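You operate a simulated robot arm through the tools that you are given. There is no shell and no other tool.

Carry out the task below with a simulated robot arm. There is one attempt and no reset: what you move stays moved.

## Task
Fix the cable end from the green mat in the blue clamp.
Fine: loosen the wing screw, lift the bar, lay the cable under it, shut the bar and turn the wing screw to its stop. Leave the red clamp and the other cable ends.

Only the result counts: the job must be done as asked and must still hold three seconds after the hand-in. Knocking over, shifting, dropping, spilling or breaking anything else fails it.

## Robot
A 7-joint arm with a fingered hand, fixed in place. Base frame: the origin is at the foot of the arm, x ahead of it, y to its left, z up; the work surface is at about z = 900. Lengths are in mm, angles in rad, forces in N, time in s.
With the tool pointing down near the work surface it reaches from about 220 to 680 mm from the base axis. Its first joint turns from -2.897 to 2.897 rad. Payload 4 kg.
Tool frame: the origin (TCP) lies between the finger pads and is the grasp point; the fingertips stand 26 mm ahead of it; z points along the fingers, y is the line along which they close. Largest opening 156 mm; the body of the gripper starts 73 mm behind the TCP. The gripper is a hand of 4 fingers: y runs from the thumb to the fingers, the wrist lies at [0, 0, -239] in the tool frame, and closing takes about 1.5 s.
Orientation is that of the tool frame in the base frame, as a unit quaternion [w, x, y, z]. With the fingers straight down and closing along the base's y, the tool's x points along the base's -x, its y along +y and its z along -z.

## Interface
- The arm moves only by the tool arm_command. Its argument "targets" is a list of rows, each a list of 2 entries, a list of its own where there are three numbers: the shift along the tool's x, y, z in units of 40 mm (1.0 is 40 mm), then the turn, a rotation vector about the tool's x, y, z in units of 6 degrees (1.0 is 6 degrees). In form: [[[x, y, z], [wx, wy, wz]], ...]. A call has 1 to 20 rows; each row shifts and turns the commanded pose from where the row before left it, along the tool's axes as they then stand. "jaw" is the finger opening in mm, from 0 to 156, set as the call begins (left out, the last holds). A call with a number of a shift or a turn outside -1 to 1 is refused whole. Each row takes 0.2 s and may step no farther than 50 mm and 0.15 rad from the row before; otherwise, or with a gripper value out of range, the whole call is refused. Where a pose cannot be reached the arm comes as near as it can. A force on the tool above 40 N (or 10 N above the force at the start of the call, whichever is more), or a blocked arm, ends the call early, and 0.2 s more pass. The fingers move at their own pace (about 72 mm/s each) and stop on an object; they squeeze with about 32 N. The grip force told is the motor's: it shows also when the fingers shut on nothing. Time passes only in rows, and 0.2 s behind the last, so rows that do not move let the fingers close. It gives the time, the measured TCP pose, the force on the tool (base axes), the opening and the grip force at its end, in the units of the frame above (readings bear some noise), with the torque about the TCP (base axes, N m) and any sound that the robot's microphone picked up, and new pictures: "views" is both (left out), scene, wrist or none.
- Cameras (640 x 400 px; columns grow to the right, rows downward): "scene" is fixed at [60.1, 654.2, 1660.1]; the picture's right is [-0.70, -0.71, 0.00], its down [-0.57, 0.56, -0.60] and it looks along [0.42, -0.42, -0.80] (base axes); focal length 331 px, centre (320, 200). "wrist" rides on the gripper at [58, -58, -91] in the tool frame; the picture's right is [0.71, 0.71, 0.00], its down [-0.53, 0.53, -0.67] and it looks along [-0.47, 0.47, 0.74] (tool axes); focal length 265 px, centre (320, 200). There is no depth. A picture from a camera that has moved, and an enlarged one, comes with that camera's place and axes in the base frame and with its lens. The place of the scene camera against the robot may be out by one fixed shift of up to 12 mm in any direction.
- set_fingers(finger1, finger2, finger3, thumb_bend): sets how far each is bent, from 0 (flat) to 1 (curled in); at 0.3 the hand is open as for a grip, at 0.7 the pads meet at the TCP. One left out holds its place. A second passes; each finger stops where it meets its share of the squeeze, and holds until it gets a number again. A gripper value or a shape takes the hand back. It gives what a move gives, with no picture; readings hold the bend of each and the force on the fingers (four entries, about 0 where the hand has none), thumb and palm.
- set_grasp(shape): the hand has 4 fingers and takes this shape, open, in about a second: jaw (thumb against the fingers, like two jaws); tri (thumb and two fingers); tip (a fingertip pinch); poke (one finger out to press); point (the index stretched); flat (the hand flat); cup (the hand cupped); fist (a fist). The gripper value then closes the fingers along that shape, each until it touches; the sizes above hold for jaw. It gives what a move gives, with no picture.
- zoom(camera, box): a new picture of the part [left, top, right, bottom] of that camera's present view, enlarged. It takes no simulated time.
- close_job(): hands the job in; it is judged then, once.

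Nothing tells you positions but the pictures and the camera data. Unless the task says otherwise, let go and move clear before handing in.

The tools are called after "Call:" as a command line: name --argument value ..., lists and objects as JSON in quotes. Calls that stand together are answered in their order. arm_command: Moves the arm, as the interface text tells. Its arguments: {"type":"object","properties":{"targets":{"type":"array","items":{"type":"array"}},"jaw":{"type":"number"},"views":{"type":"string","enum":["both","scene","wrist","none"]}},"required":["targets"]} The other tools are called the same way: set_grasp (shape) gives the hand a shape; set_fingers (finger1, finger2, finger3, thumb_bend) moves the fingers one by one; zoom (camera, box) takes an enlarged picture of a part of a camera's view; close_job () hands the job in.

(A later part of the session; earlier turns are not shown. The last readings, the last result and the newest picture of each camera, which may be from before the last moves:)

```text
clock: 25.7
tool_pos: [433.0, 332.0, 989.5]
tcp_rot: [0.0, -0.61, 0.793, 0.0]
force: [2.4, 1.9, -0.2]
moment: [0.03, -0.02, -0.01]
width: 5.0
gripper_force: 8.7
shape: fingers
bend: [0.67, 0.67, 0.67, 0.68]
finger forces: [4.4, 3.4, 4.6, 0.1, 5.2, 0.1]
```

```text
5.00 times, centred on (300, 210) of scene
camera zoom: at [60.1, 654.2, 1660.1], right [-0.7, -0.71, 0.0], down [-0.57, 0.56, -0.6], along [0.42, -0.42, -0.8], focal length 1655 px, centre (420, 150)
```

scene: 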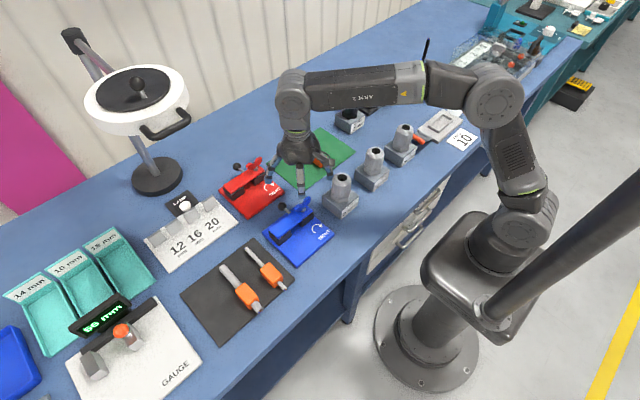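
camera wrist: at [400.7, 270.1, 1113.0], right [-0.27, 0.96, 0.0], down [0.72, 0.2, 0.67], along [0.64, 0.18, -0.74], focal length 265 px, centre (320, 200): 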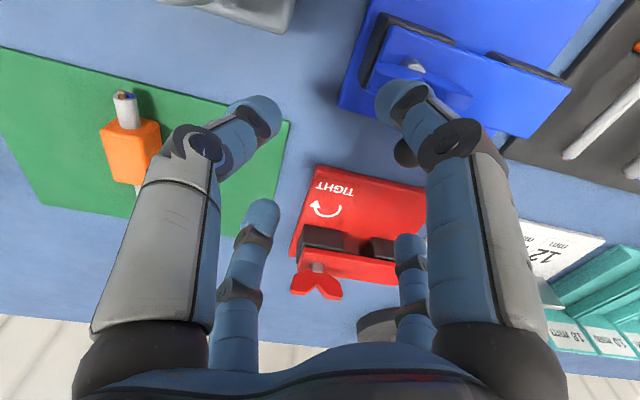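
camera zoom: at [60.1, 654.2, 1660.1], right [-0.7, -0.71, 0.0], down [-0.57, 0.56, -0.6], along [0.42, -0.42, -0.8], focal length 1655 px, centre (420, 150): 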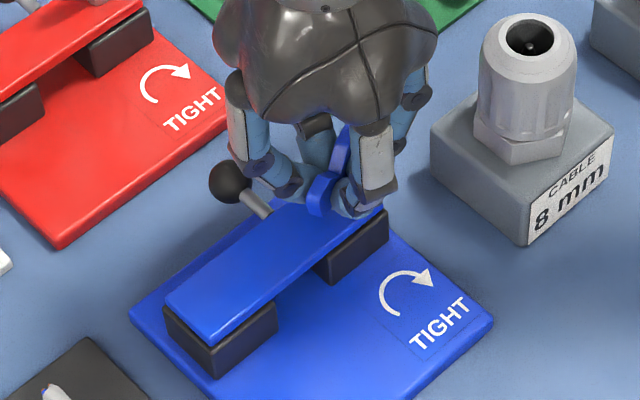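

The wing follows the hand with almost no resistance now. I'll continue counter-clockwise another 60°.

Call:
arm_command --targets '[[[0, 0, 0], [0, 0, -1]], [[0, 0, 0], [0, 0, -1]], [[0, 0, 0], [0, 0, -1]], [[0, 0, 0], [0, 0, -1]], [[0, 0, 0], [0, 0, -1]], [[0, 0, 0], [0, 0, -1]], [[0, 0, 0], [0, 0, -1]], [[0, 0, 0], [0, 0, -1]], [[0, 0, 0], [0, 0, -1]], [[0, 0, 0], [0, 0, -1]]]' --views "none"

Call:
zoom --camera "wrist" --box '[220, 60, 420, 260]'

Call:
zoom --camera "scene" --box '[260, 170, 340, 250]'

```text
clock: 27.9
tool_pos: [434.1, 331.2, 990.4]
tcp_rot: [0.0, 0.925, -0.381, -0.001]
force: [4.3, 6.7, -2.2]
moment: [0.19, -0.11, -0.06]
width: 4.9
gripper_force: 10.0
shape: fingers
bend: [0.67, 0.68, 0.67, 0.68]
finger forces: [3.5, 2.5, 5.9, 0.0, 7.1, 0.0]
```

```text
2.00 times, centred on (320, 160) of wrist
camera zoom: at [514.9, 330.1, 1080.9], right [0.0, -1.0, 0.0], down [-0.74, 0.0, 0.67], along [-0.67, 0.0, -0.74], focal length 531 px, centre (320, 280)
```

zoom: 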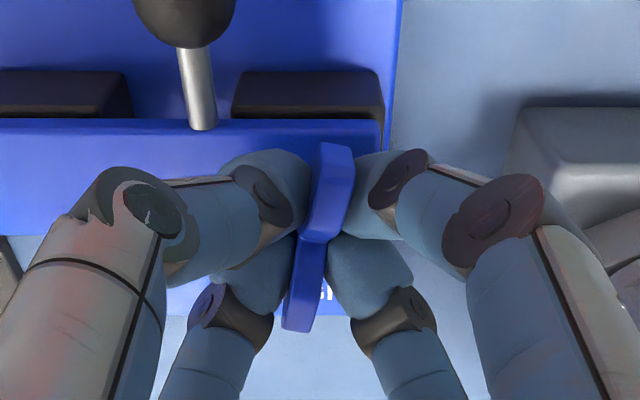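

```text
5.00 times, centred on (300, 210) of scene
camera zoom: at [60.1, 654.2, 1660.1], right [-0.7, -0.71, 0.0], down [-0.57, 0.56, -0.6], along [0.42, -0.42, -0.8], focal length 1655 px, centre (420, 150)
```

zoom: 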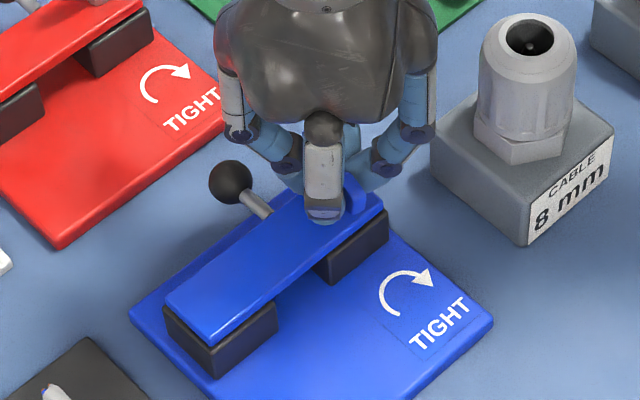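

The wing has turned about 80°, lagging slightly behind the hand. I'll turn another 48° and watch the force for an end stop.

Call:
arm_command --targets '[[[0, 0, 0], [0, 0, -1]], [[0, 0, 0], [0, 0, -1]], [[0, 0, 0], [0, 0, -1]], [[0, 0, 0], [0, 0, -1]]]' --views "none"

Call:
zoom --camera "wrist" --box '[220, 60, 420, 260]'

Call:
arm_command --targets '[[[0, 0, 0], [0, 0, -1]], [[0, 0, 0], [0, 0, -1]], [[0, 0, 0], [0, 0, -1]], [[0, 0, 0], [0, 0, -1]]]' --views "none"

Call:
zoom --camera "wrist" --box '[220, 60, 420, 260]'

```text
clock: 28.9
tool_pos: [433.5, 332.4, 988.6]
tcp_rot: [0.0, 0.984, -0.18, -0.001]
force: [4.9, 5.8, 0.5]
moment: [0.14, -0.11, -0.04]
width: 4.8
gripper_force: 9.9
shape: fingers
bend: [0.67, 0.68, 0.67, 0.68]
finger forces: [4.5, 3.3, 5.7, 0.1, 6.7, 0.0]
```

```text
2.00 times, centred on (320, 160) of wrist
camera zoom: at [507.4, 363.8, 1080.4], right [0.41, -0.91, 0.0], down [-0.68, -0.3, 0.67], along [-0.61, -0.27, -0.74], focal length 531 px, centre (320, 280)
```

zoom: 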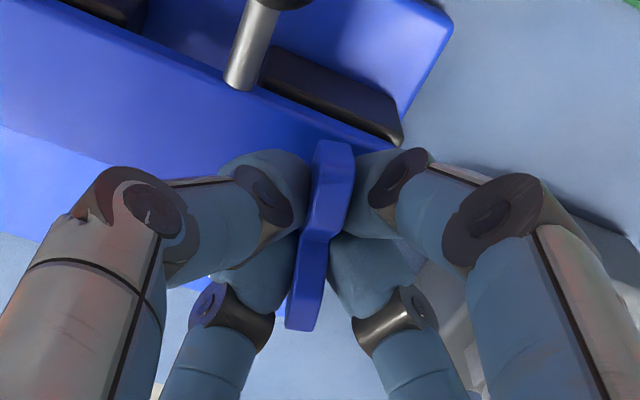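

```text
clock: 29.9
tool_pos: [433.0, 332.3, 990.3]
tcp_rot: [0.001, 1.0, 0.028, -0.001]
force: [3.5, 5.6, -1.2]
moment: [0.08, -0.07, -0.02]
width: 4.8
gripper_force: 10.1
shape: fingers
bend: [0.67, 0.68, 0.67, 0.68]
finger forces: [4.9, 3.9, 5.1, 0.1, 5.8, 0.1]
```

```text
2.00 times, centred on (320, 160) of wrist
camera zoom: at [487.6, 391.7, 1080.6], right [0.74, -0.67, 0.0], down [-0.5, -0.55, 0.67], along [-0.45, -0.5, -0.74], focal length 531 px, centre (320, 280)
```

zoom: 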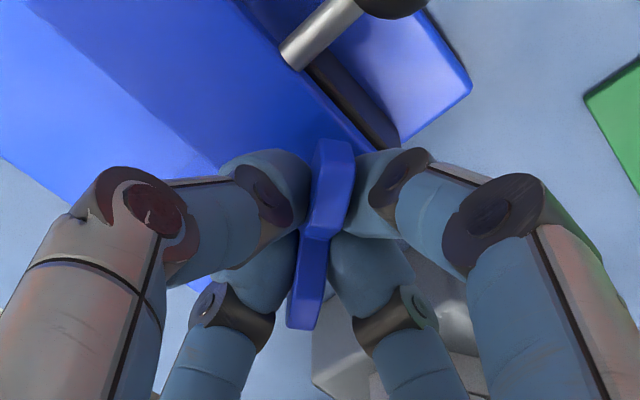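

The wing keeps following smoothly; about 130° so far. I'll continue in short strokes, watching for the wrist limit.

Call:
arm_command --targets '[[[0, 0, 0], [0, 0, -1]], [[0, 0, 0], [0, 0, -1]], [[0, 0, 0], [0, 0, -1]], [[0, 0, 0], [0, 0, -1]], [[0, 0, 0], [0, 0, -1]]]' --views "none"

Call:
arm_command --targets '[[[0, 0, 0], [0, 0, -1]], [[0, 0, 0], [0, 0, -1]], [[0, 0, 0], [0, 0, -1]], [[0, 0, 0], [0, 0, -1]], [[0, 0, 0], [0, 0, -1]]]' --views "none"

Call:
zoom --camera "wrist" --box '[220, 60, 420, 260]'

Call:
zoom --camera "scene" --box '[260, 170, 340, 250]'

```text
clock: 31.1
tool_pos: [432.8, 331.5, 989.6]
tcp_rot: [0.0, 0.958, 0.285, -0.001]
force: [-0.1, 8.3, -2.7]
moment: [0.18, 0.0, -0.01]
width: 4.8
gripper_force: 9.8
shape: fingers
bend: [0.67, 0.68, 0.68, 0.68]
finger forces: [4.7, 3.7, 5.8, 0.0, 6.4, 0.0]
```

```text
clock: 32.3
tool_pos: [433.2, 333.0, 990.2]
tcp_rot: [0.0, 0.851, 0.525, -0.001]
force: [-1.7, 5.2, -2.5]
moment: [0.12, 0.03, -0.1]
width: 5.8
gripper_force: 11.6
shape: fingers
bend: [0.66, 0.68, 0.68, 0.68]
finger forces: [6.0, 3.4, 8.6, 0.0, 5.1, 0.1]
```

```text
2.00 times, centred on (320, 160) of wrist
camera zoom: at [407.1, 407.9, 1080.7], right [0.95, 0.31, 0.0], down [0.23, -0.71, 0.67], along [0.21, -0.64, -0.74], focal length 531 px, centre (320, 280)
```

zoom: 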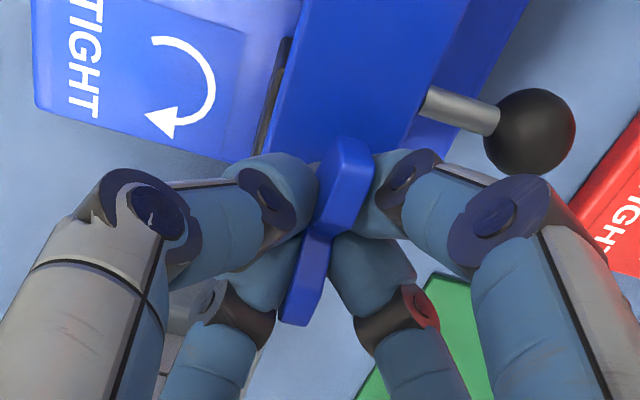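

```text
5.00 times, centred on (300, 210) of scene
camera zoom: at [60.1, 654.2, 1660.1], right [-0.7, -0.71, 0.0], down [-0.57, 0.56, -0.6], along [0.42, -0.42, -0.8], focal length 1655 px, centre (420, 150)
```

zoom: 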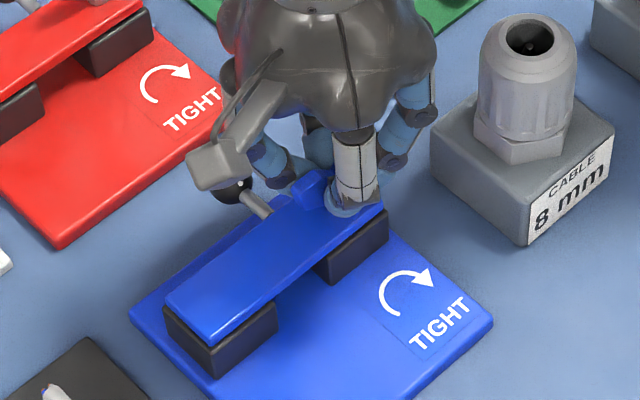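

The wing has now turned about 180°, and the finger load is rising a bit. I'll try 12° more to see whether it has reached a loosening stop.

Call:
arm_command --targets '[[[0, 0, 0], [0, 0, -1]], [[0, 0, 0], [0, 0, -1]]]' --views "none"

Call:
zoom --camera "wrist" --box '[220, 60, 420, 260]'

```text
clock: 32.9
tool_pos: [433.4, 332.2, 989.9]
tcp_rot: [0.0, 0.793, 0.61, 0.0]
force: [-3.6, 7.0, -2.5]
moment: [0.17, 0.07, -0.17]
width: 7.2
gripper_force: 11.5
shape: fingers
bend: [0.66, 0.68, 0.68, 0.68]
finger forces: [6.9, 2.9, 13.4, 0.0, 0.0, 0.0]
```

```text
2.00 times, centred on (320, 160) of wrist
camera zoom: at [391.9, 400.6, 1080.9], right [0.86, 0.5, 0.0], down [0.37, -0.64, 0.67], along [0.34, -0.58, -0.74], focal length 531 px, centre (320, 280)
```

zoom: 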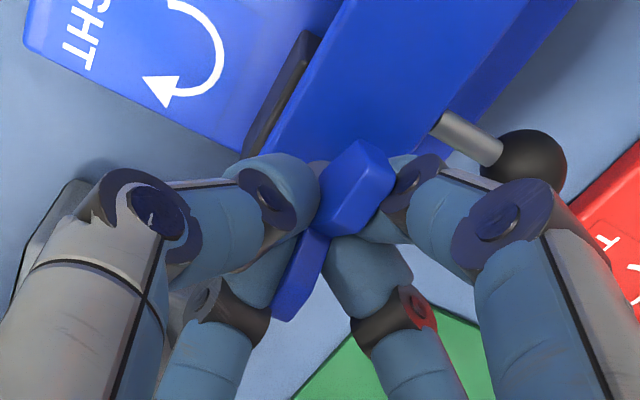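

The wing stays at ≈180° while the hand moves on and torque rises, so the loosening stop is reached. I'll relieve the twist, open the digits and rise.

Call:
arm_command --targets '[[[0, 0, 0], [0, 0, 1]], [[0, 0, 0], [0, 0, 1]]]' --views "none"

Call:
set_fingers --finger1 0.57 --finger2 0.57 --finger3 0.57 --thumb_bend 0.57

Call:
arm_command --targets '[[[0, 0, -0.5], [0, 0, 0]], [[0, 0, -1], [0, 0, 0]], [[0, 0, -1], [0, 0, 0]], [[0, 0, -0.5], [0, 0, 0]], [[0, 0, 0], [0, 0, 0]]]' --views "both"

Call:
zoom --camera "wrist" --box '[200, 0, 440, 200]'

Call:
zoom --camera "scene" --box '[260, 190, 340, 260]'

```text
clock: 33.5
tool_pos: [432.6, 331.3, 990.2]
tcp_rot: [0.0, 0.853, 0.522, 0.0]
force: [-0.2, 4.9, -0.9]
moment: [0.09, 0.01, -0.01]
width: 5.8
gripper_force: 12.4
shape: fingers
bend: [0.66, 0.68, 0.68, 0.68]
finger forces: [5.6, 5.1, 7.8, 0.0, 6.5, 0.1]
```

```text
clock: 34.5
tool_pos: [432.6, 330.9, 989.0]
tcp_rot: [0.0, 0.853, 0.522, 0.0]
force: [0.4, -0.5, 0.9]
moment: [-0.02, 0.0, 0.02]
width: 33.7
gripper_force: 0.0
shape: fingers
bend: [0.56, 0.56, 0.56, 0.56]
finger forces: [0.1, 0.0, 0.0, 0.0, 0.1, 0.0]
```

```text
clock: 35.7
tool_pos: [433.4, 329.3, 1109.5]
tcp_rot: [0.0, 0.853, 0.522, 0.001]
force: [0.2, -0.3, 0.1]
moment: [0.02, 0.0, 0.01]
width: 33.8
gripper_force: 0.0
shape: fingers
bend: [0.56, 0.56, 0.56, 0.56]
finger forces: [0.0, 0.1, 0.1, 0.1, 0.0, 0.0]
camera wrist: at [407.6, 405.9, 1201.5], right [0.95, 0.31, 0.0], down [0.23, -0.71, 0.67], along [0.21, -0.64, -0.74], focal length 265 px, centre (320, 200)
```

scene: 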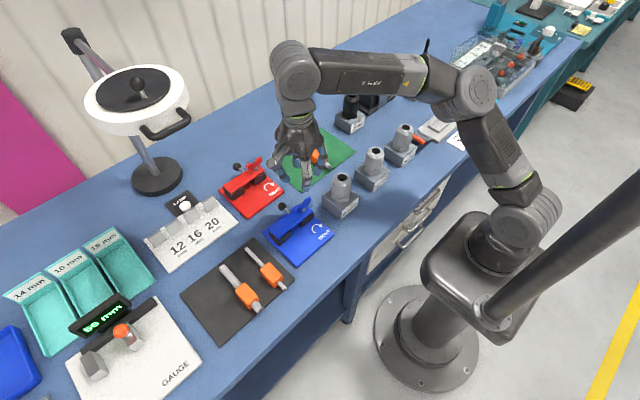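
wrist: 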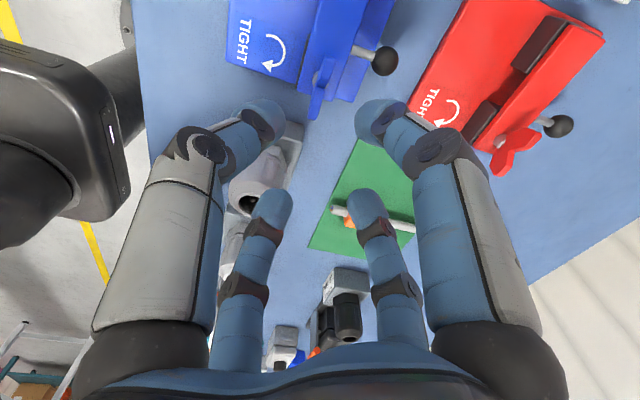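

```text
2.00 times, centred on (320, 100) of wrist
camera zoom: at [407.6, 405.9, 1201.5], right [0.95, 0.31, 0.0], down [0.23, -0.71, 0.67], along [0.21, -0.64, -0.74], focal length 531 px, centre (320, 400)
```

zoom: 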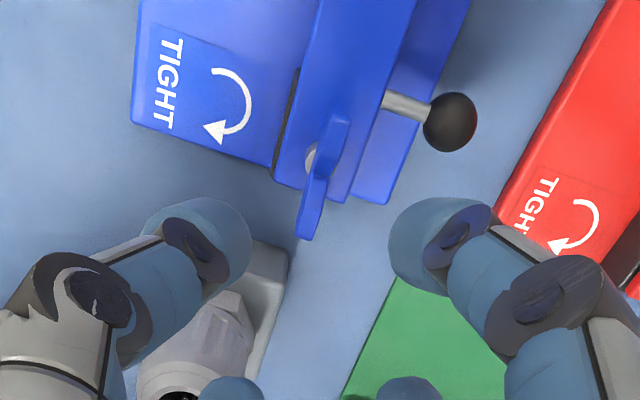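

```text
5.71 times, centred on (300, 225) of scene
camera zoom: at [60.1, 654.2, 1660.1], right [-0.7, -0.71, 0.0], down [-0.57, 0.56, -0.6], along [0.42, -0.42, -0.8], focal length 1891 px, centre (434, 57)
```

zoom: 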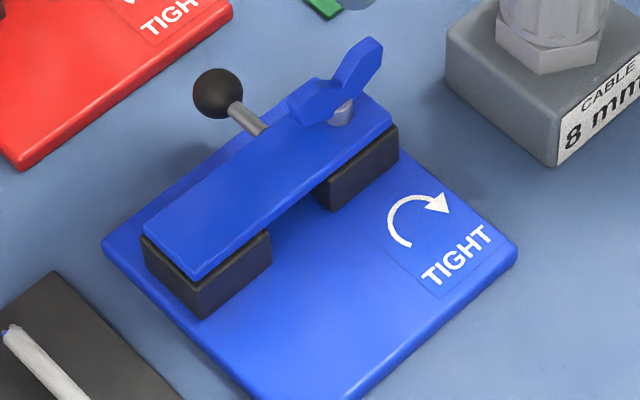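

The screw is loosened by half a turn and the clamp is undisturbed. Next I'll turn the hand to 180°, move over the ball handle at ≈(481, 360, 947) and open the side fingers out of the way for a two-finger pinch along y.

Call:
arm_command --targets '[[[0, 0, 0], [0, 0, 1]], [[0, 0, 0], [0, 0, 1]], [[0, 0, 0], [0, 0, 1]], [[0, 0, 0], [0, 0, 1]], [[0, 0, 0], [0, 0, 1]], [[0, 0, 0], [0, 0, 1]], [[0, 0, 0], [0, 0, 1]], [[0, 0, 0], [0, 0, 1]], [[0, 0, 0], [0, 0, 1]], [[0, 0, 0], [0, 0, 1]], [[0, 0, 0], [0, 0, 0.55]], [[0.6, -0.39, 0], [0, 0, 0]], [[0.6, -0.39, 0.5], [0, 0, 0]], [[0, 0, 0], [0, 0, 0]]]' --views "none"

Call:
set_fingers --finger1 0.2 --finger2 0.52 --finger3 0.0 --thumb_bend 0.52

Call:
zoom --camera "wrist" --box '[0, 0, 640, 400]'

Call:
zoom --camera "scene" --box '[240, 130, 360, 250]'

```text
clock: 38.7
tool_pos: [482.5, 363.2, 1091.9]
tcp_rot: [-0.001, 1.0, -0.003, -0.001]
force: [0.8, -0.3, 0.1]
moment: [0.01, -0.01, 0.0]
width: 34.0
gripper_force: 0.0
shape: fingers
bend: [0.56, 0.56, 0.56, 0.56]
finger forces: [0.0, 0.0, 0.1, 0.0, 0.0, 0.0]
```

```text
clock: 39.7
tool_pos: [481.3, 362.1, 1091.1]
tcp_rot: [-0.001, 1.0, -0.003, 0.0]
force: [-0.7, -0.2, 0.4]
moment: [0.02, -0.02, 0.01]
width: 92.8
gripper_force: 0.1
shape: fingers
bend: [0.2, 0.52, 0.01, 0.52]
finger forces: [0.1, 0.0, 0.0, 0.0, 0.0, 0.0]
```

```text
1.00 times, centred on (320, 200) of wrist (not enlarged: the box is as wide or as high as the picture)
camera zoom: at [539.7, 418.1, 1182.3], right [0.7, -0.71, 0.0], down [-0.53, -0.52, 0.67], along [-0.47, -0.47, -0.74], focal length 265 px, centre (320, 200)
```

zoom: 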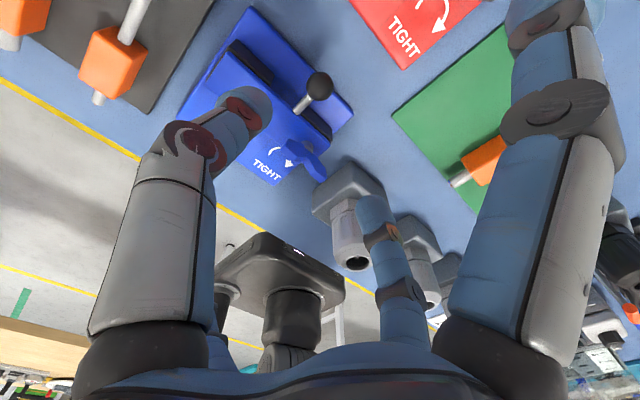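

```text
3.33 times, centred on (300, 190) of scene
camera zoom: at [60.1, 654.2, 1660.1], right [-0.7, -0.71, 0.0], down [-0.57, 0.56, -0.6], along [0.42, -0.42, -0.8], focal length 1103 px, centre (387, 233)
```

zoom: 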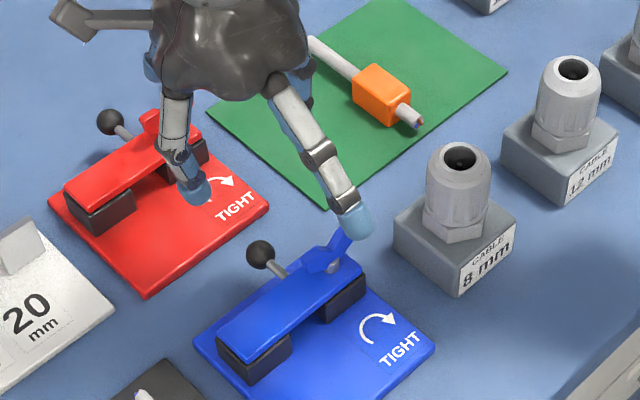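

The ball is right under the TCP at ≈(482, 362). I'll lower to z≈964 around it.

Call:
arm_command --targets '[[[0, 0, 1], [0, 0, 0]], [[0, 0, 1], [0, 0, 0]], [[0, 0, 0.8], [0, 0, 0]], [[0, 0, 0.4], [0, 0, 0]], [[0, 0, 0], [0, 0, 0]]]' --views "wrist"

Call:
zoom --camera "wrist" --box '[220, 60, 420, 260]'

Call:
zoom --camera "scene" --box '[240, 150, 340, 250]'

```text
clock: 40.9
tool_pos: [480.8, 361.1, 963.1]
tcp_rot: [0.0, 1.0, -0.002, 0.0]
force: [-0.6, -0.2, 0.3]
moment: [0.01, -0.01, 0.0]
width: 92.4
gripper_force: 0.1
shape: fingers
bend: [0.2, 0.52, 0.01, 0.52]
finger forces: [0.1, 0.0, 0.1, 0.1, 0.1, 0.0]
camera wrist: at [538.4, 417.2, 1054.0], right [0.7, -0.71, 0.0], down [-0.53, -0.52, 0.67], along [-0.47, -0.47, -0.74], focal length 265 px, centre (320, 200)
```

wrist: 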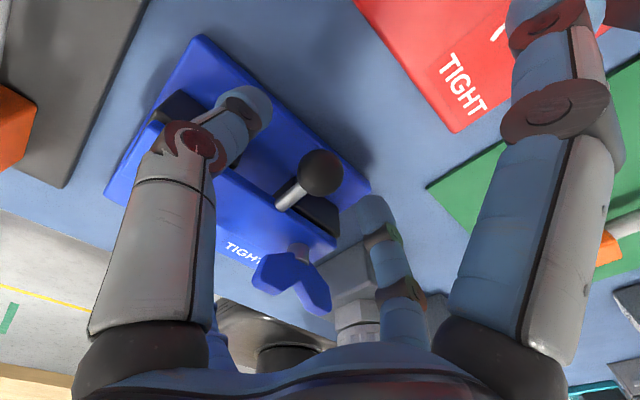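

```text
2.00 times, centred on (320, 160) of wrist
camera zoom: at [538.4, 417.2, 1054.0], right [0.7, -0.71, 0.0], down [-0.53, -0.52, 0.67], along [-0.47, -0.47, -0.74], focal length 531 px, centre (320, 280)
```

zoom: 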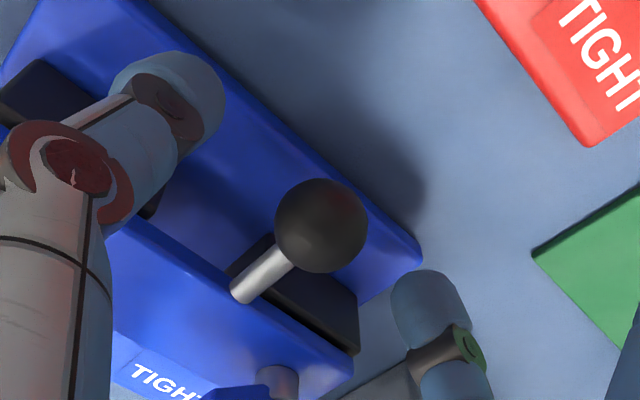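

```text
4.00 times, centred on (290, 200) of scene
camera zoom: at [60.1, 654.2, 1660.1], right [-0.7, -0.71, 0.0], down [-0.57, 0.56, -0.6], along [0.42, -0.42, -0.8], focal length 1324 px, centre (440, 200)
```

zoom: 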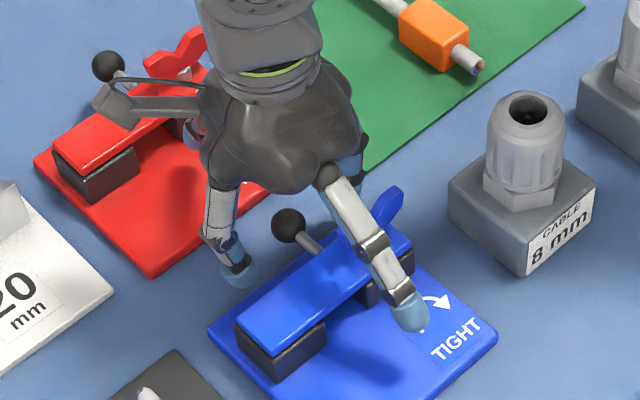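

Ball is centred between thumb and finger 2. I'll close those two on it.

Call:
set_fingers --finger2 0.75 --thumb_bend 0.75

Call:
zoom --camera "wrist" --box '[220, 60, 420, 260]'

```text
clock: 41.9
tool_pos: [480.6, 362.2, 963.4]
tcp_rot: [0.0, 1.0, -0.002, 0.0]
force: [-0.9, 6.0, -0.2]
moment: [0.13, 0.01, 0.05]
width: 84.7
gripper_force: 12.0
shape: fingers
bend: [0.2, 0.64, 0.01, 0.66]
finger forces: [0.1, 9.0, 0.0, 0.0, 14.7, 0.1]
```

```text
2.00 times, centred on (320, 160) of wrist
camera zoom: at [538.1, 417.9, 1054.4], right [0.7, -0.71, 0.0], down [-0.53, -0.52, 0.67], along [-0.47, -0.47, -0.74], focal length 531 px, centre (320, 280)
```

zoom: 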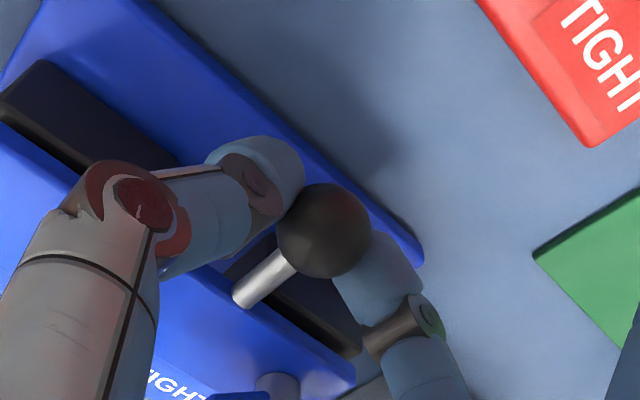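

The ball is held (9 N / 15 N). I'll lift 12 mm gently and check whether the bar comes up.

Call:
arm_command --targets '[[[0, 0, -0.1], [0, 0, 0]], [[0, 0, -0.1], [0, 0, 0]], [[0, 0, -0.1], [0, 0, 0]]]' --views "none"

Call:
zoom --camera "wrist" --box '[220, 60, 420, 260]'

Call:
zoom --camera "scene" --box '[240, 150, 340, 250]'

```text
clock: 42.7
tool_pos: [481.2, 361.4, 974.2]
tcp_rot: [0.001, 1.0, -0.001, -0.001]
force: [-3.9, 3.6, -2.7]
moment: [-0.06, 0.08, 0.02]
width: 85.0
gripper_force: 12.6
shape: fingers
bend: [0.2, 0.72, 0.01, 0.65]
finger forces: [0.0, 9.4, 0.0, 0.0, 16.4, 0.1]
```

```text
2.00 times, centred on (320, 160) of wrist
camera zoom: at [538.6, 417.8, 1065.6], right [0.7, -0.71, 0.0], down [-0.53, -0.52, 0.67], along [-0.48, -0.47, -0.74], focal length 531 px, centre (320, 280)
```

zoom: 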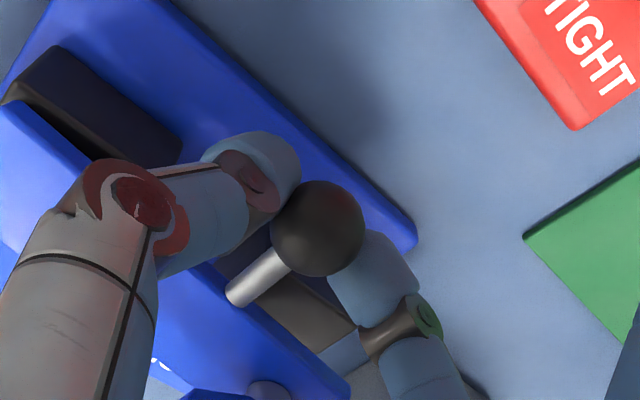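

```text
4.00 times, centred on (290, 200) of scene
camera zoom: at [60.1, 654.2, 1660.1], right [-0.7, -0.71, 0.0], down [-0.57, 0.56, -0.6], along [0.42, -0.42, -0.8], focal length 1324 px, centre (440, 200)
```

zoom: 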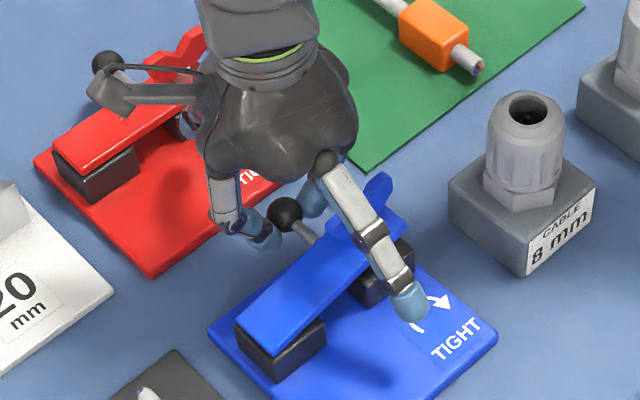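

The bar lifts at its wing end and hinges at the +y end. I'll follow the arc upward, tilting the hand slightly with the bar.

Call:
arm_command --targets '[[[0, -0.07, -0.13], [-0.5, 0, 0]], [[0, -0.07, -0.13], [-0.5, 0, 0]], [[0, -0.076, -0.128], [-0.5, 0, 0]], [[0, -0.076, -0.128], [-0.5, 0, 0]], [[0, -0.085, -0.123], [-0.5, 0, 0]], [[0, -0.085, -0.123], [-0.5, 0, 0]]]' --views "both"

Call:
zoom --camera "wrist" --box '[220, 60, 420, 260]'

Call:
zoom --camera "scene" --box '[240, 150, 340, 250]'

```text
clock: 44.1
tool_pos: [480.9, 384.0, 1002.4]
tcp_rot: [0.156, 0.988, -0.003, 0.0]
force: [-4.1, 2.9, -3.8]
moment: [-0.01, 0.14, -0.01]
width: 84.4
gripper_force: 10.2
shape: fingers
bend: [0.2, 0.64, 0.01, 0.67]
finger forces: [0.0, 7.7, 0.1, 0.1, 12.9, 0.0]
camera wrist: at [539.1, 465.9, 1070.5], right [0.7, -0.68, 0.22], down [-0.53, -0.29, 0.8], along [-0.48, -0.68, -0.56], focal length 265 px, centre (320, 200)
```

scene: 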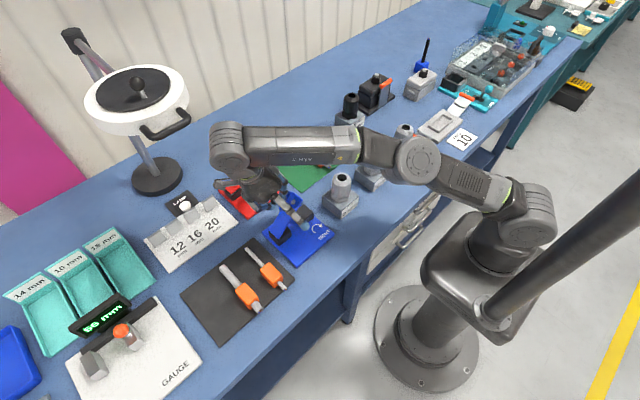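
wrist: 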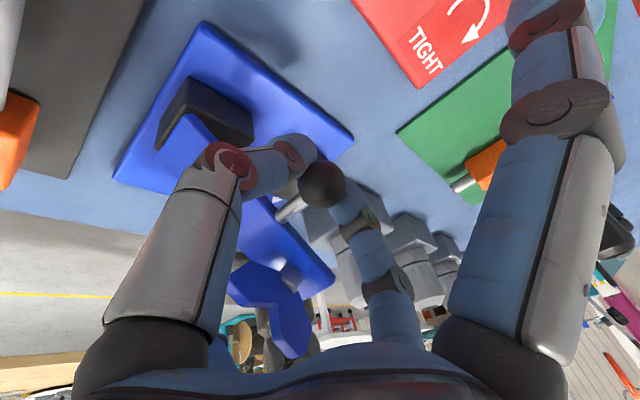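

```text
2.00 times, centred on (320, 160) of wrist
camera zoom: at [539.1, 465.9, 1070.5], right [0.7, -0.68, 0.22], down [-0.53, -0.29, 0.8], along [-0.48, -0.68, -0.56], focal length 531 px, centre (320, 280)
```

zoom: 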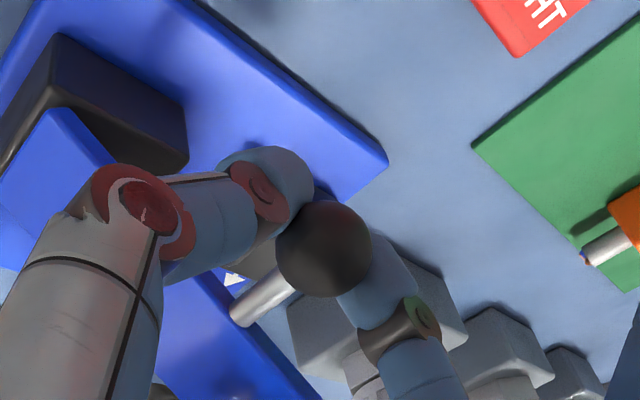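

```text
4.00 times, centred on (290, 200) of scene
camera zoom: at [60.1, 654.2, 1660.1], right [-0.7, -0.71, 0.0], down [-0.57, 0.56, -0.6], along [0.42, -0.42, -0.8], focal length 1324 px, centre (440, 200)
```

zoom: 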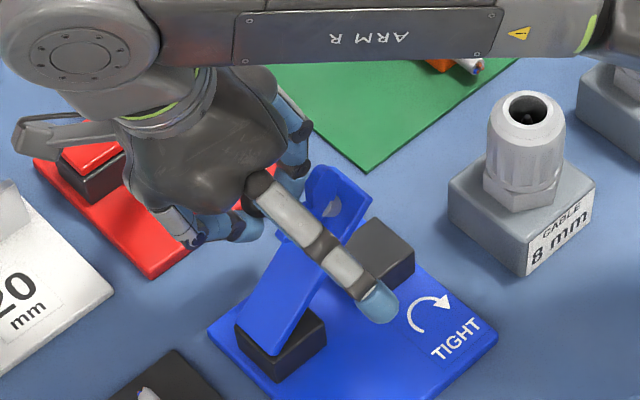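

The bar is up about 40° and the grip on the ball holds. I'll continue along the arc to about 70°.

Call:
arm_command --targets '[[[0, -0.095, -0.118], [-0.5, 0, 0]], [[0, -0.095, -0.118], [-0.5, 0, 0]], [[0, -0.092, -0.115], [-0.25, 0, 0]], [[0, -0.092, -0.115], [-0.25, 0, 0]], [[0, -0.105, -0.104], [-0.25, 0, 0]], [[0, -0.105, -0.104], [-0.25, 0, 0]]]' --views "none"

Call:
zoom --camera "wrist" --box '[160, 60, 480, 400]'

Call:
zoom --camera "scene" --box '[220, 150, 340, 250]'

```text
clock: 45.5
tool_pos: [471.5, 365.6, 1005.3]
tcp_rot: [0.232, 0.973, 0.001, -0.012]
force: [-3.4, 18.1, -15.0]
moment: [0.2, 0.14, 0.12]
width: 86.6
gripper_force: 9.7
shape: fingers
bend: [0.2, 0.75, 0.01, 0.62]
finger forces: [0.0, 0.0, 0.0, 0.1, 19.3, 0.1]
out of reach, approached as far as the arm can: row 1, 2, 3, 4, 5, 6
```

```text
1.18 times, centred on (320, 230) of wrist
camera zoom: at [530.2, 458.0, 1059.1], right [0.71, -0.63, 0.3], down [-0.51, -0.16, 0.85], along [-0.49, -0.76, -0.44], focal length 312 px, centre (320, 165)
```

zoom: 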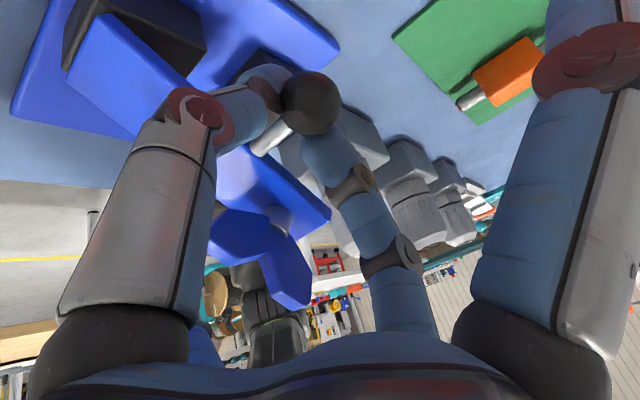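

```text
4.00 times, centred on (280, 200) of scene
camera zoom: at [60.1, 654.2, 1660.1], right [-0.7, -0.71, 0.0], down [-0.57, 0.56, -0.6], along [0.42, -0.42, -0.8], focal length 1324 px, centre (480, 200)
```

zoom: 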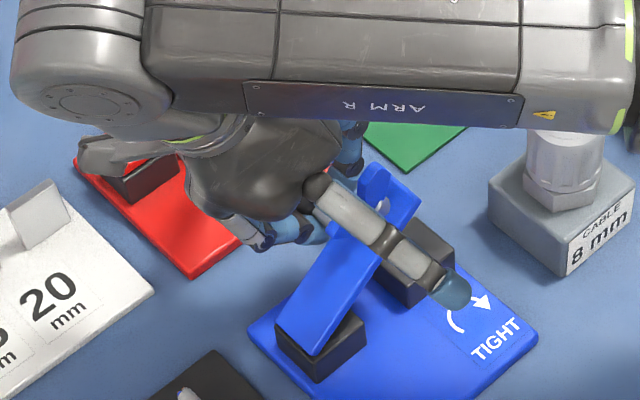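

That tilt ran out of reach, and the arm drifted to (472, 366) while still holding the ball. I'll reduce the tilt to about 10° and bring the hand back onto the arc near 45°.

Call:
arm_command --targets '[[[0.075, -0.153, -0.086], [1, 0, 0]], [[0.08, -0.16, -0.07], [1, 0, 0]], [[0.087, -0.155, -0.05], [0.8, 0, 0]], [[0, 0, 0], [0, 0, 0]]]' --views "none"

Call:
zoom --camera "wrist" --box '[160, 60, 480, 400]'

Call:
zoom --camera "scene" --box '[220, 150, 340, 250]'

```text
clock: 46.5
tool_pos: [478.7, 388.0, 1007.1]
tcp_rot: [0.091, 0.996, -0.001, -0.013]
force: [-31.3, 5.5, -14.5]
moment: [-0.19, 0.12, 0.31]
width: 84.4
gripper_force: 15.1
shape: fingers
bend: [0.2, 0.74, 0.01, 0.66]
finger forces: [0.0, 5.3, 3.6, 0.0, 21.9, 0.1]
```

```text
1.18 times, centred on (320, 230) of wrist
camera zoom: at [538.4, 459.1, 1084.1], right [0.71, -0.7, 0.11], down [-0.51, -0.4, 0.77], along [-0.49, -0.6, -0.63], focal length 312 px, centre (320, 165)
```

zoom: 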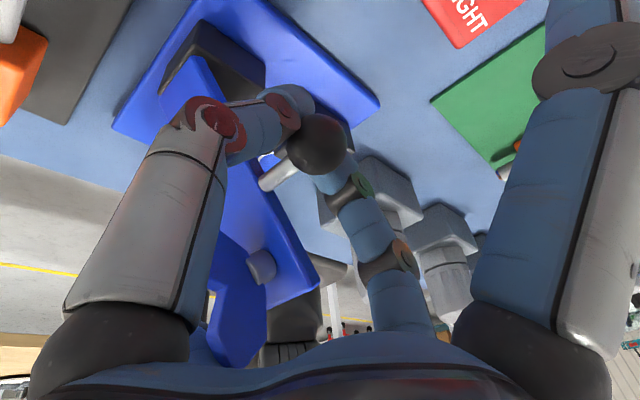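

```text
4.00 times, centred on (280, 200) of scene
camera zoom: at [60.1, 654.2, 1660.1], right [-0.7, -0.71, 0.0], down [-0.57, 0.56, -0.6], along [0.42, -0.42, -0.8], focal length 1324 px, centre (480, 200)
```

zoom: 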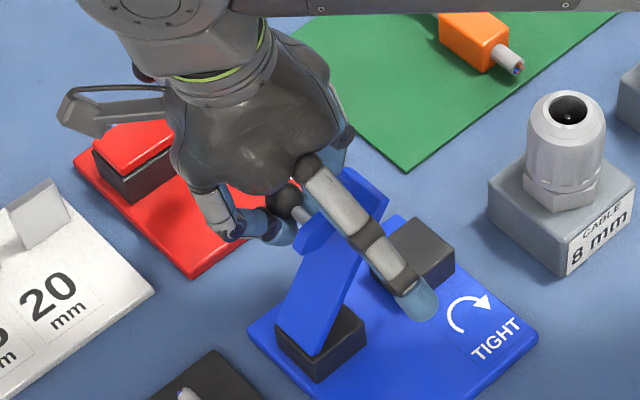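

There's a 31 N sideways force now, so something is in contact near the wing and finger 3. I'll look closely before moving further.

Call:
zoom --camera "wrist" --box '[220, 120, 400, 380]'

Call:
zoom --camera "scene" --box '[260, 170, 330, 240]'

```text
1.54 times, centred on (310, 250) of wrist
camera zoom: at [538.4, 459.1, 1084.1], right [0.71, -0.7, 0.11], down [-0.51, -0.4, 0.77], along [-0.49, -0.6, -0.63], focal length 408 px, centre (335, 123)
```

zoom: 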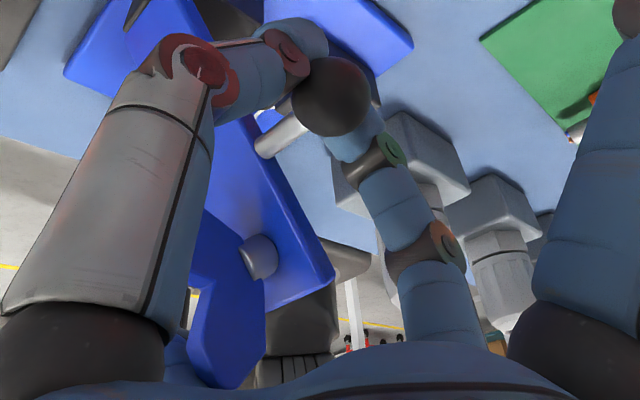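

```text
5.71 times, centred on (295, 205) of scene
camera zoom: at [60.1, 654.2, 1660.1], right [-0.7, -0.71, 0.0], down [-0.57, 0.56, -0.6], along [0.42, -0.42, -0.8], focal length 1891 px, centre (463, 171)
```

zoom: 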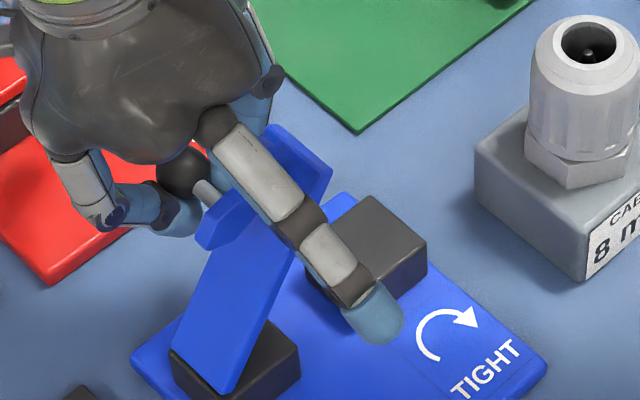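

The two gripping fingers have slipped onto the rod behind the ball, so the ball is pulling the hand in −x. I'll ease the hand 6 mm in −x to relieve it.

Call:
arm_command --targets '[[[-0.08, 0, 0], [0, 0, 0]], [[-0.08, 0, 0], [0, 0, 0]]]' --views "none"

Call:
zoom --camera "wrist" --box '[220, 120, 400, 380]'

```text
clock: 47.1
tool_pos: [476.4, 384.9, 1007.8]
tcp_rot: [0.092, 0.996, -0.003, -0.009]
force: [-7.2, 10.0, -16.9]
moment: [-0.08, 0.12, 0.09]
width: 84.7
gripper_force: 10.8
shape: fingers
bend: [0.2, 0.74, 0.01, 0.66]
finger forces: [0.0, 3.6, 0.0, 0.0, 18.3, 0.0]
```

```text
1.54 times, centred on (310, 250) of wrist
camera zoom: at [535.7, 456.2, 1084.9], right [0.7, -0.7, 0.12], down [-0.52, -0.39, 0.76], along [-0.49, -0.6, -0.64], focal length 408 px, centre (335, 123)
```

zoom: 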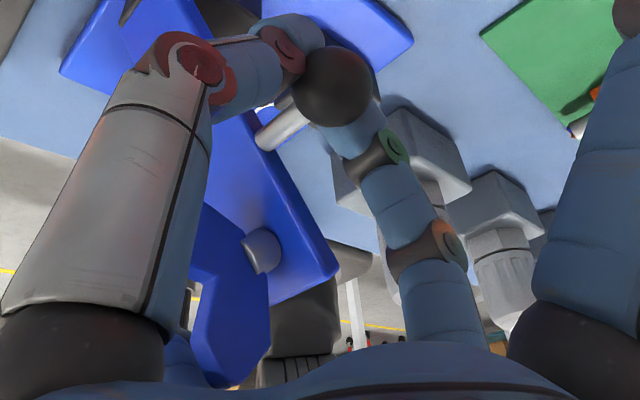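

The ball is at about (482, 389, 1000), i.e. bar ≈55° open, resting on finger 2. I'll let the thumb go and use finger 2 alone to push the ball further over.

Call:
set_fingers --thumb_bend 0.5

Call:
zoom --camera "wrist" --box '[220, 120, 400, 380]'

Call:
zoom --camera "scene" --box '[250, 160, 330, 240]'

```text
clock: 48.1
tool_pos: [475.7, 384.6, 1008.0]
tcp_rot: [0.093, 0.996, -0.002, -0.01]
force: [-0.2, -3.0, 2.6]
moment: [0.0, 0.05, 0.02]
width: 94.1
gripper_force: 1.3
shape: fingers
bend: [0.2, 0.74, 0.01, 0.5]
finger forces: [0.0, 2.1, 1.6, 0.0, 0.0, 0.0]
```

```text
1.54 times, centred on (310, 250) of wrist
camera zoom: at [534.4, 456.1, 1085.2], right [0.71, -0.7, 0.12], down [-0.51, -0.39, 0.76], along [-0.49, -0.6, -0.64], focal length 408 px, centre (335, 123)
```

zoom: 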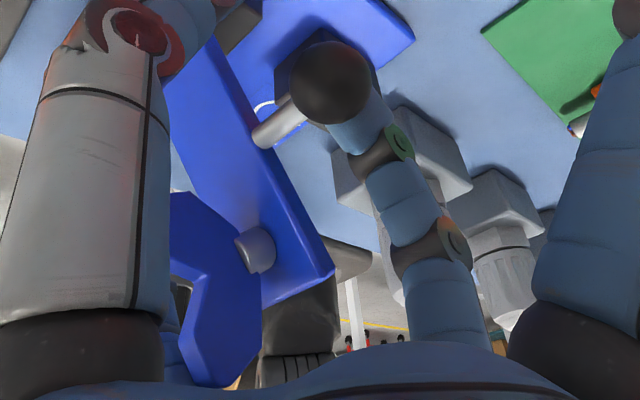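

```text
5.00 times, centred on (290, 200) of scene
camera zoom: at [60.1, 654.2, 1660.1], right [-0.7, -0.71, 0.0], down [-0.57, 0.56, -0.6], along [0.42, -0.42, -0.8], focal length 1655 px, centre (470, 200)
```

zoom: 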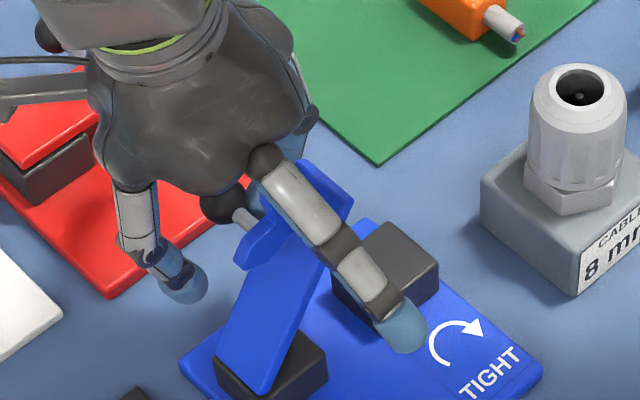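

The bar rests lightly on finger 2, with finger 3 just touching the wing. I'll raise the hand 12 mm to clear the wing and then push the ball on along its arc.

Call:
arm_command --targets '[[[0, -0.02, -0.15], [0, 0, 0]], [[0, -0.03, -0.15], [0, 0, 0]], [[0, -0.135, -0.094], [0.3, 0, 0]], [[0, -0.135, -0.094], [0.3, 0, 0]], [[0, -0.135, -0.09], [0.3, 0, 0]]]' --views "none"

Call:
zoom --camera "wrist" --box '[220, 120, 400, 380]'

Call:
zoom --camera "scene" --box '[250, 160, 330, 240]'

```text
clock: 49.3
tool_pos: [474.3, 407.1, 1028.7]
tcp_rot: [0.045, 0.999, -0.003, -0.011]
force: [0.6, 0.0, 0.2]
moment: [0.02, -0.02, -0.01]
width: 94.3
gripper_force: 0.0
shape: fingers
bend: [0.2, 0.75, 0.01, 0.5]
finger forces: [0.0, 0.1, 0.0, 0.0, 0.0, 0.1]
```

```text
1.54 times, centred on (310, 250) of wrist
camera zoom: at [534.2, 471.0, 1111.9], right [0.7, -0.71, 0.05], down [-0.51, -0.46, 0.72], along [-0.49, -0.53, -0.69], focal length 408 px, centre (335, 123)
```

zoom: 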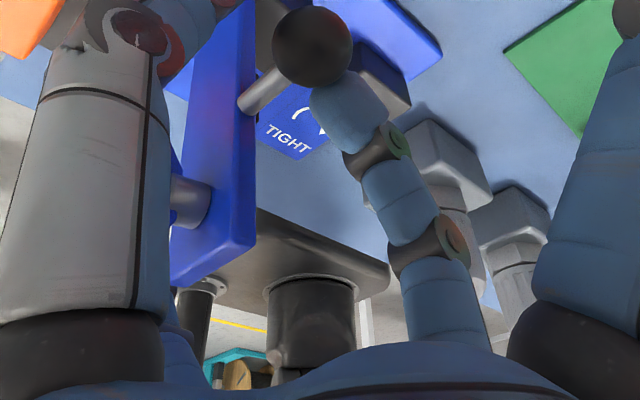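

```text
5.00 times, centred on (290, 200) of scene
camera zoom: at [60.1, 654.2, 1660.1], right [-0.7, -0.71, 0.0], down [-0.57, 0.56, -0.6], along [0.42, -0.42, -0.8], focal length 1655 px, centre (470, 200)
```

zoom: 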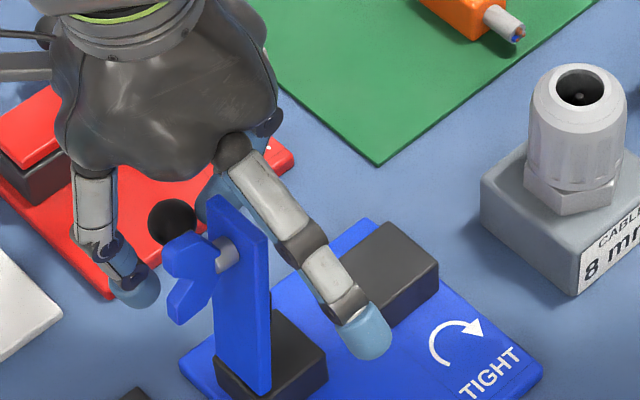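

The bar is now nearly vertical and no longer loads the finger. I'll nudge it slightly further to make sure it's stably open.

Call:
arm_command --targets '[[[0, -0.12, 0.03], [0, 0, 0]], [[0, -0.12, 0.03], [0, 0, 0]], [[0, -0.1, 0.03], [0, 0, 0]]]' --views "none"

Call:
zoom --camera "wrist" --box '[220, 120, 400, 380]'

Call:
zoom --camera "scene" --box '[250, 160, 330, 240]'

```text
clock: 50.1
tool_pos: [475.1, 420.2, 1022.4]
tcp_rot: [0.045, 0.999, -0.002, -0.011]
force: [-1.0, 1.2, 0.4]
moment: [0.0, 0.03, 0.01]
width: 95.0
gripper_force: 0.9
shape: fingers
bend: [0.2, 0.75, 0.01, 0.5]
finger forces: [0.0, 0.1, 0.0, 0.0, 1.1, 0.1]
```

```text
1.54 times, centred on (310, 250) of wrist
camera zoom: at [534.7, 483.6, 1105.8], right [0.7, -0.71, 0.05], down [-0.51, -0.46, 0.72], along [-0.49, -0.53, -0.69], focal length 408 px, centre (335, 123)
```

zoom: 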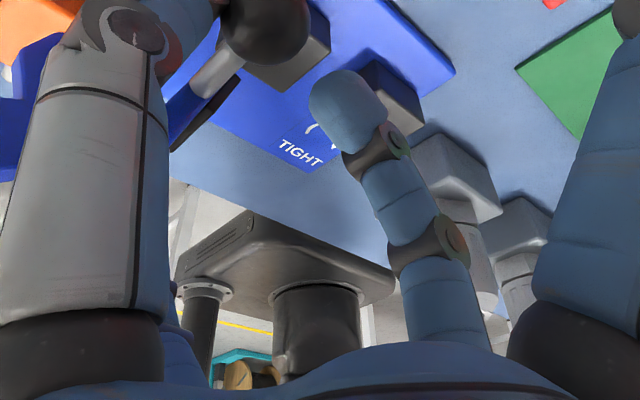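

```text
5.00 times, centred on (290, 200) of scene
camera zoom: at [60.1, 654.2, 1660.1], right [-0.7, -0.71, 0.0], down [-0.57, 0.56, -0.6], along [0.42, -0.42, -0.8], focal length 1655 px, centre (470, 200)
```

zoom: 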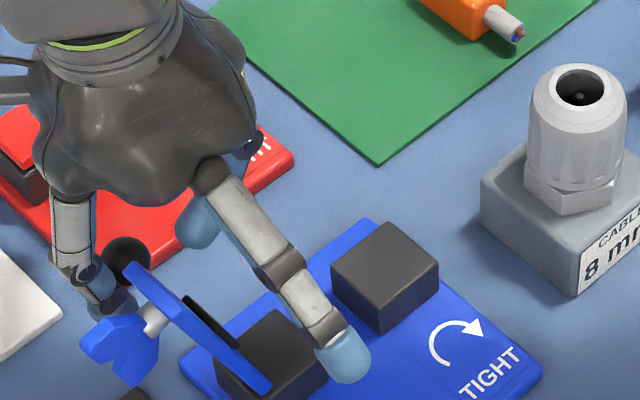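

The bar has swung past vertical (≈110°) and now leans on the thumb. I'll let it down gently by opening the thumb in small steps to find its open stop.

Call:
set_fingers --thumb_bend 0.46

Call:
zoom --camera "scene" --box '[250, 160, 330, 240]'

Call:
set_fingers --thumb_bend 0.42

Call:
zoom --camera "scene" --box '[250, 160, 330, 240]'

```text
clock: 51.1
tool_pos: [475.4, 418.8, 1021.8]
tcp_rot: [0.044, 0.999, -0.002, -0.01]
force: [0.0, 0.0, -0.9]
moment: [0.0, 0.0, -0.02]
width: 98.0
gripper_force: 0.1
shape: fingers
bend: [0.2, 0.75, 0.01, 0.46]
finger forces: [0.0, 0.1, 0.1, 0.0, 0.0, 0.0]
```

```text
5.00 times, centred on (290, 200) of scene
camera zoom: at [60.1, 654.2, 1660.1], right [-0.7, -0.71, 0.0], down [-0.57, 0.56, -0.6], along [0.42, -0.42, -0.8], focal length 1655 px, centre (470, 200)
```

zoom: 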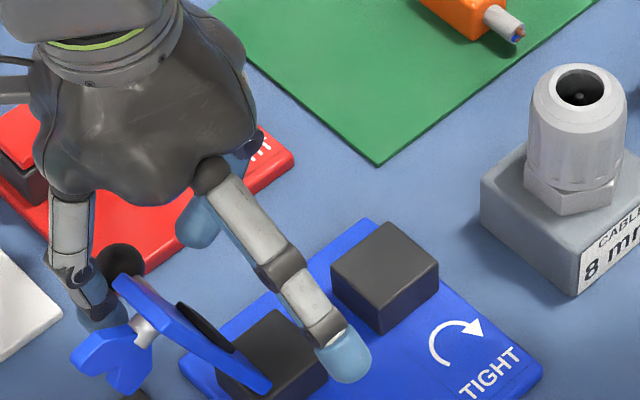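

```text
clock: 52.1
tool_pos: [474.8, 418.9, 1021.8]
tcp_rot: [0.045, 0.999, -0.002, -0.011]
force: [0.3, 0.2, 0.5]
moment: [0.04, 0.02, -0.04]
width: 101.9
gripper_force: 0.0
shape: fingers
bend: [0.2, 0.75, 0.01, 0.42]
finger forces: [0.0, 0.0, 0.1, 0.0, 0.0, 0.2]
```

```text
5.00 times, centred on (290, 200) of scene
camera zoom: at [60.1, 654.2, 1660.1], right [-0.7, -0.71, 0.0], down [-0.57, 0.56, -0.6], along [0.42, -0.42, -0.8], focal length 1655 px, centre (470, 200)
```

zoom: 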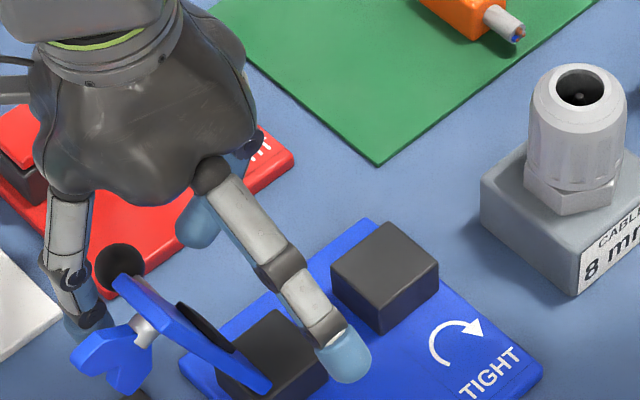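

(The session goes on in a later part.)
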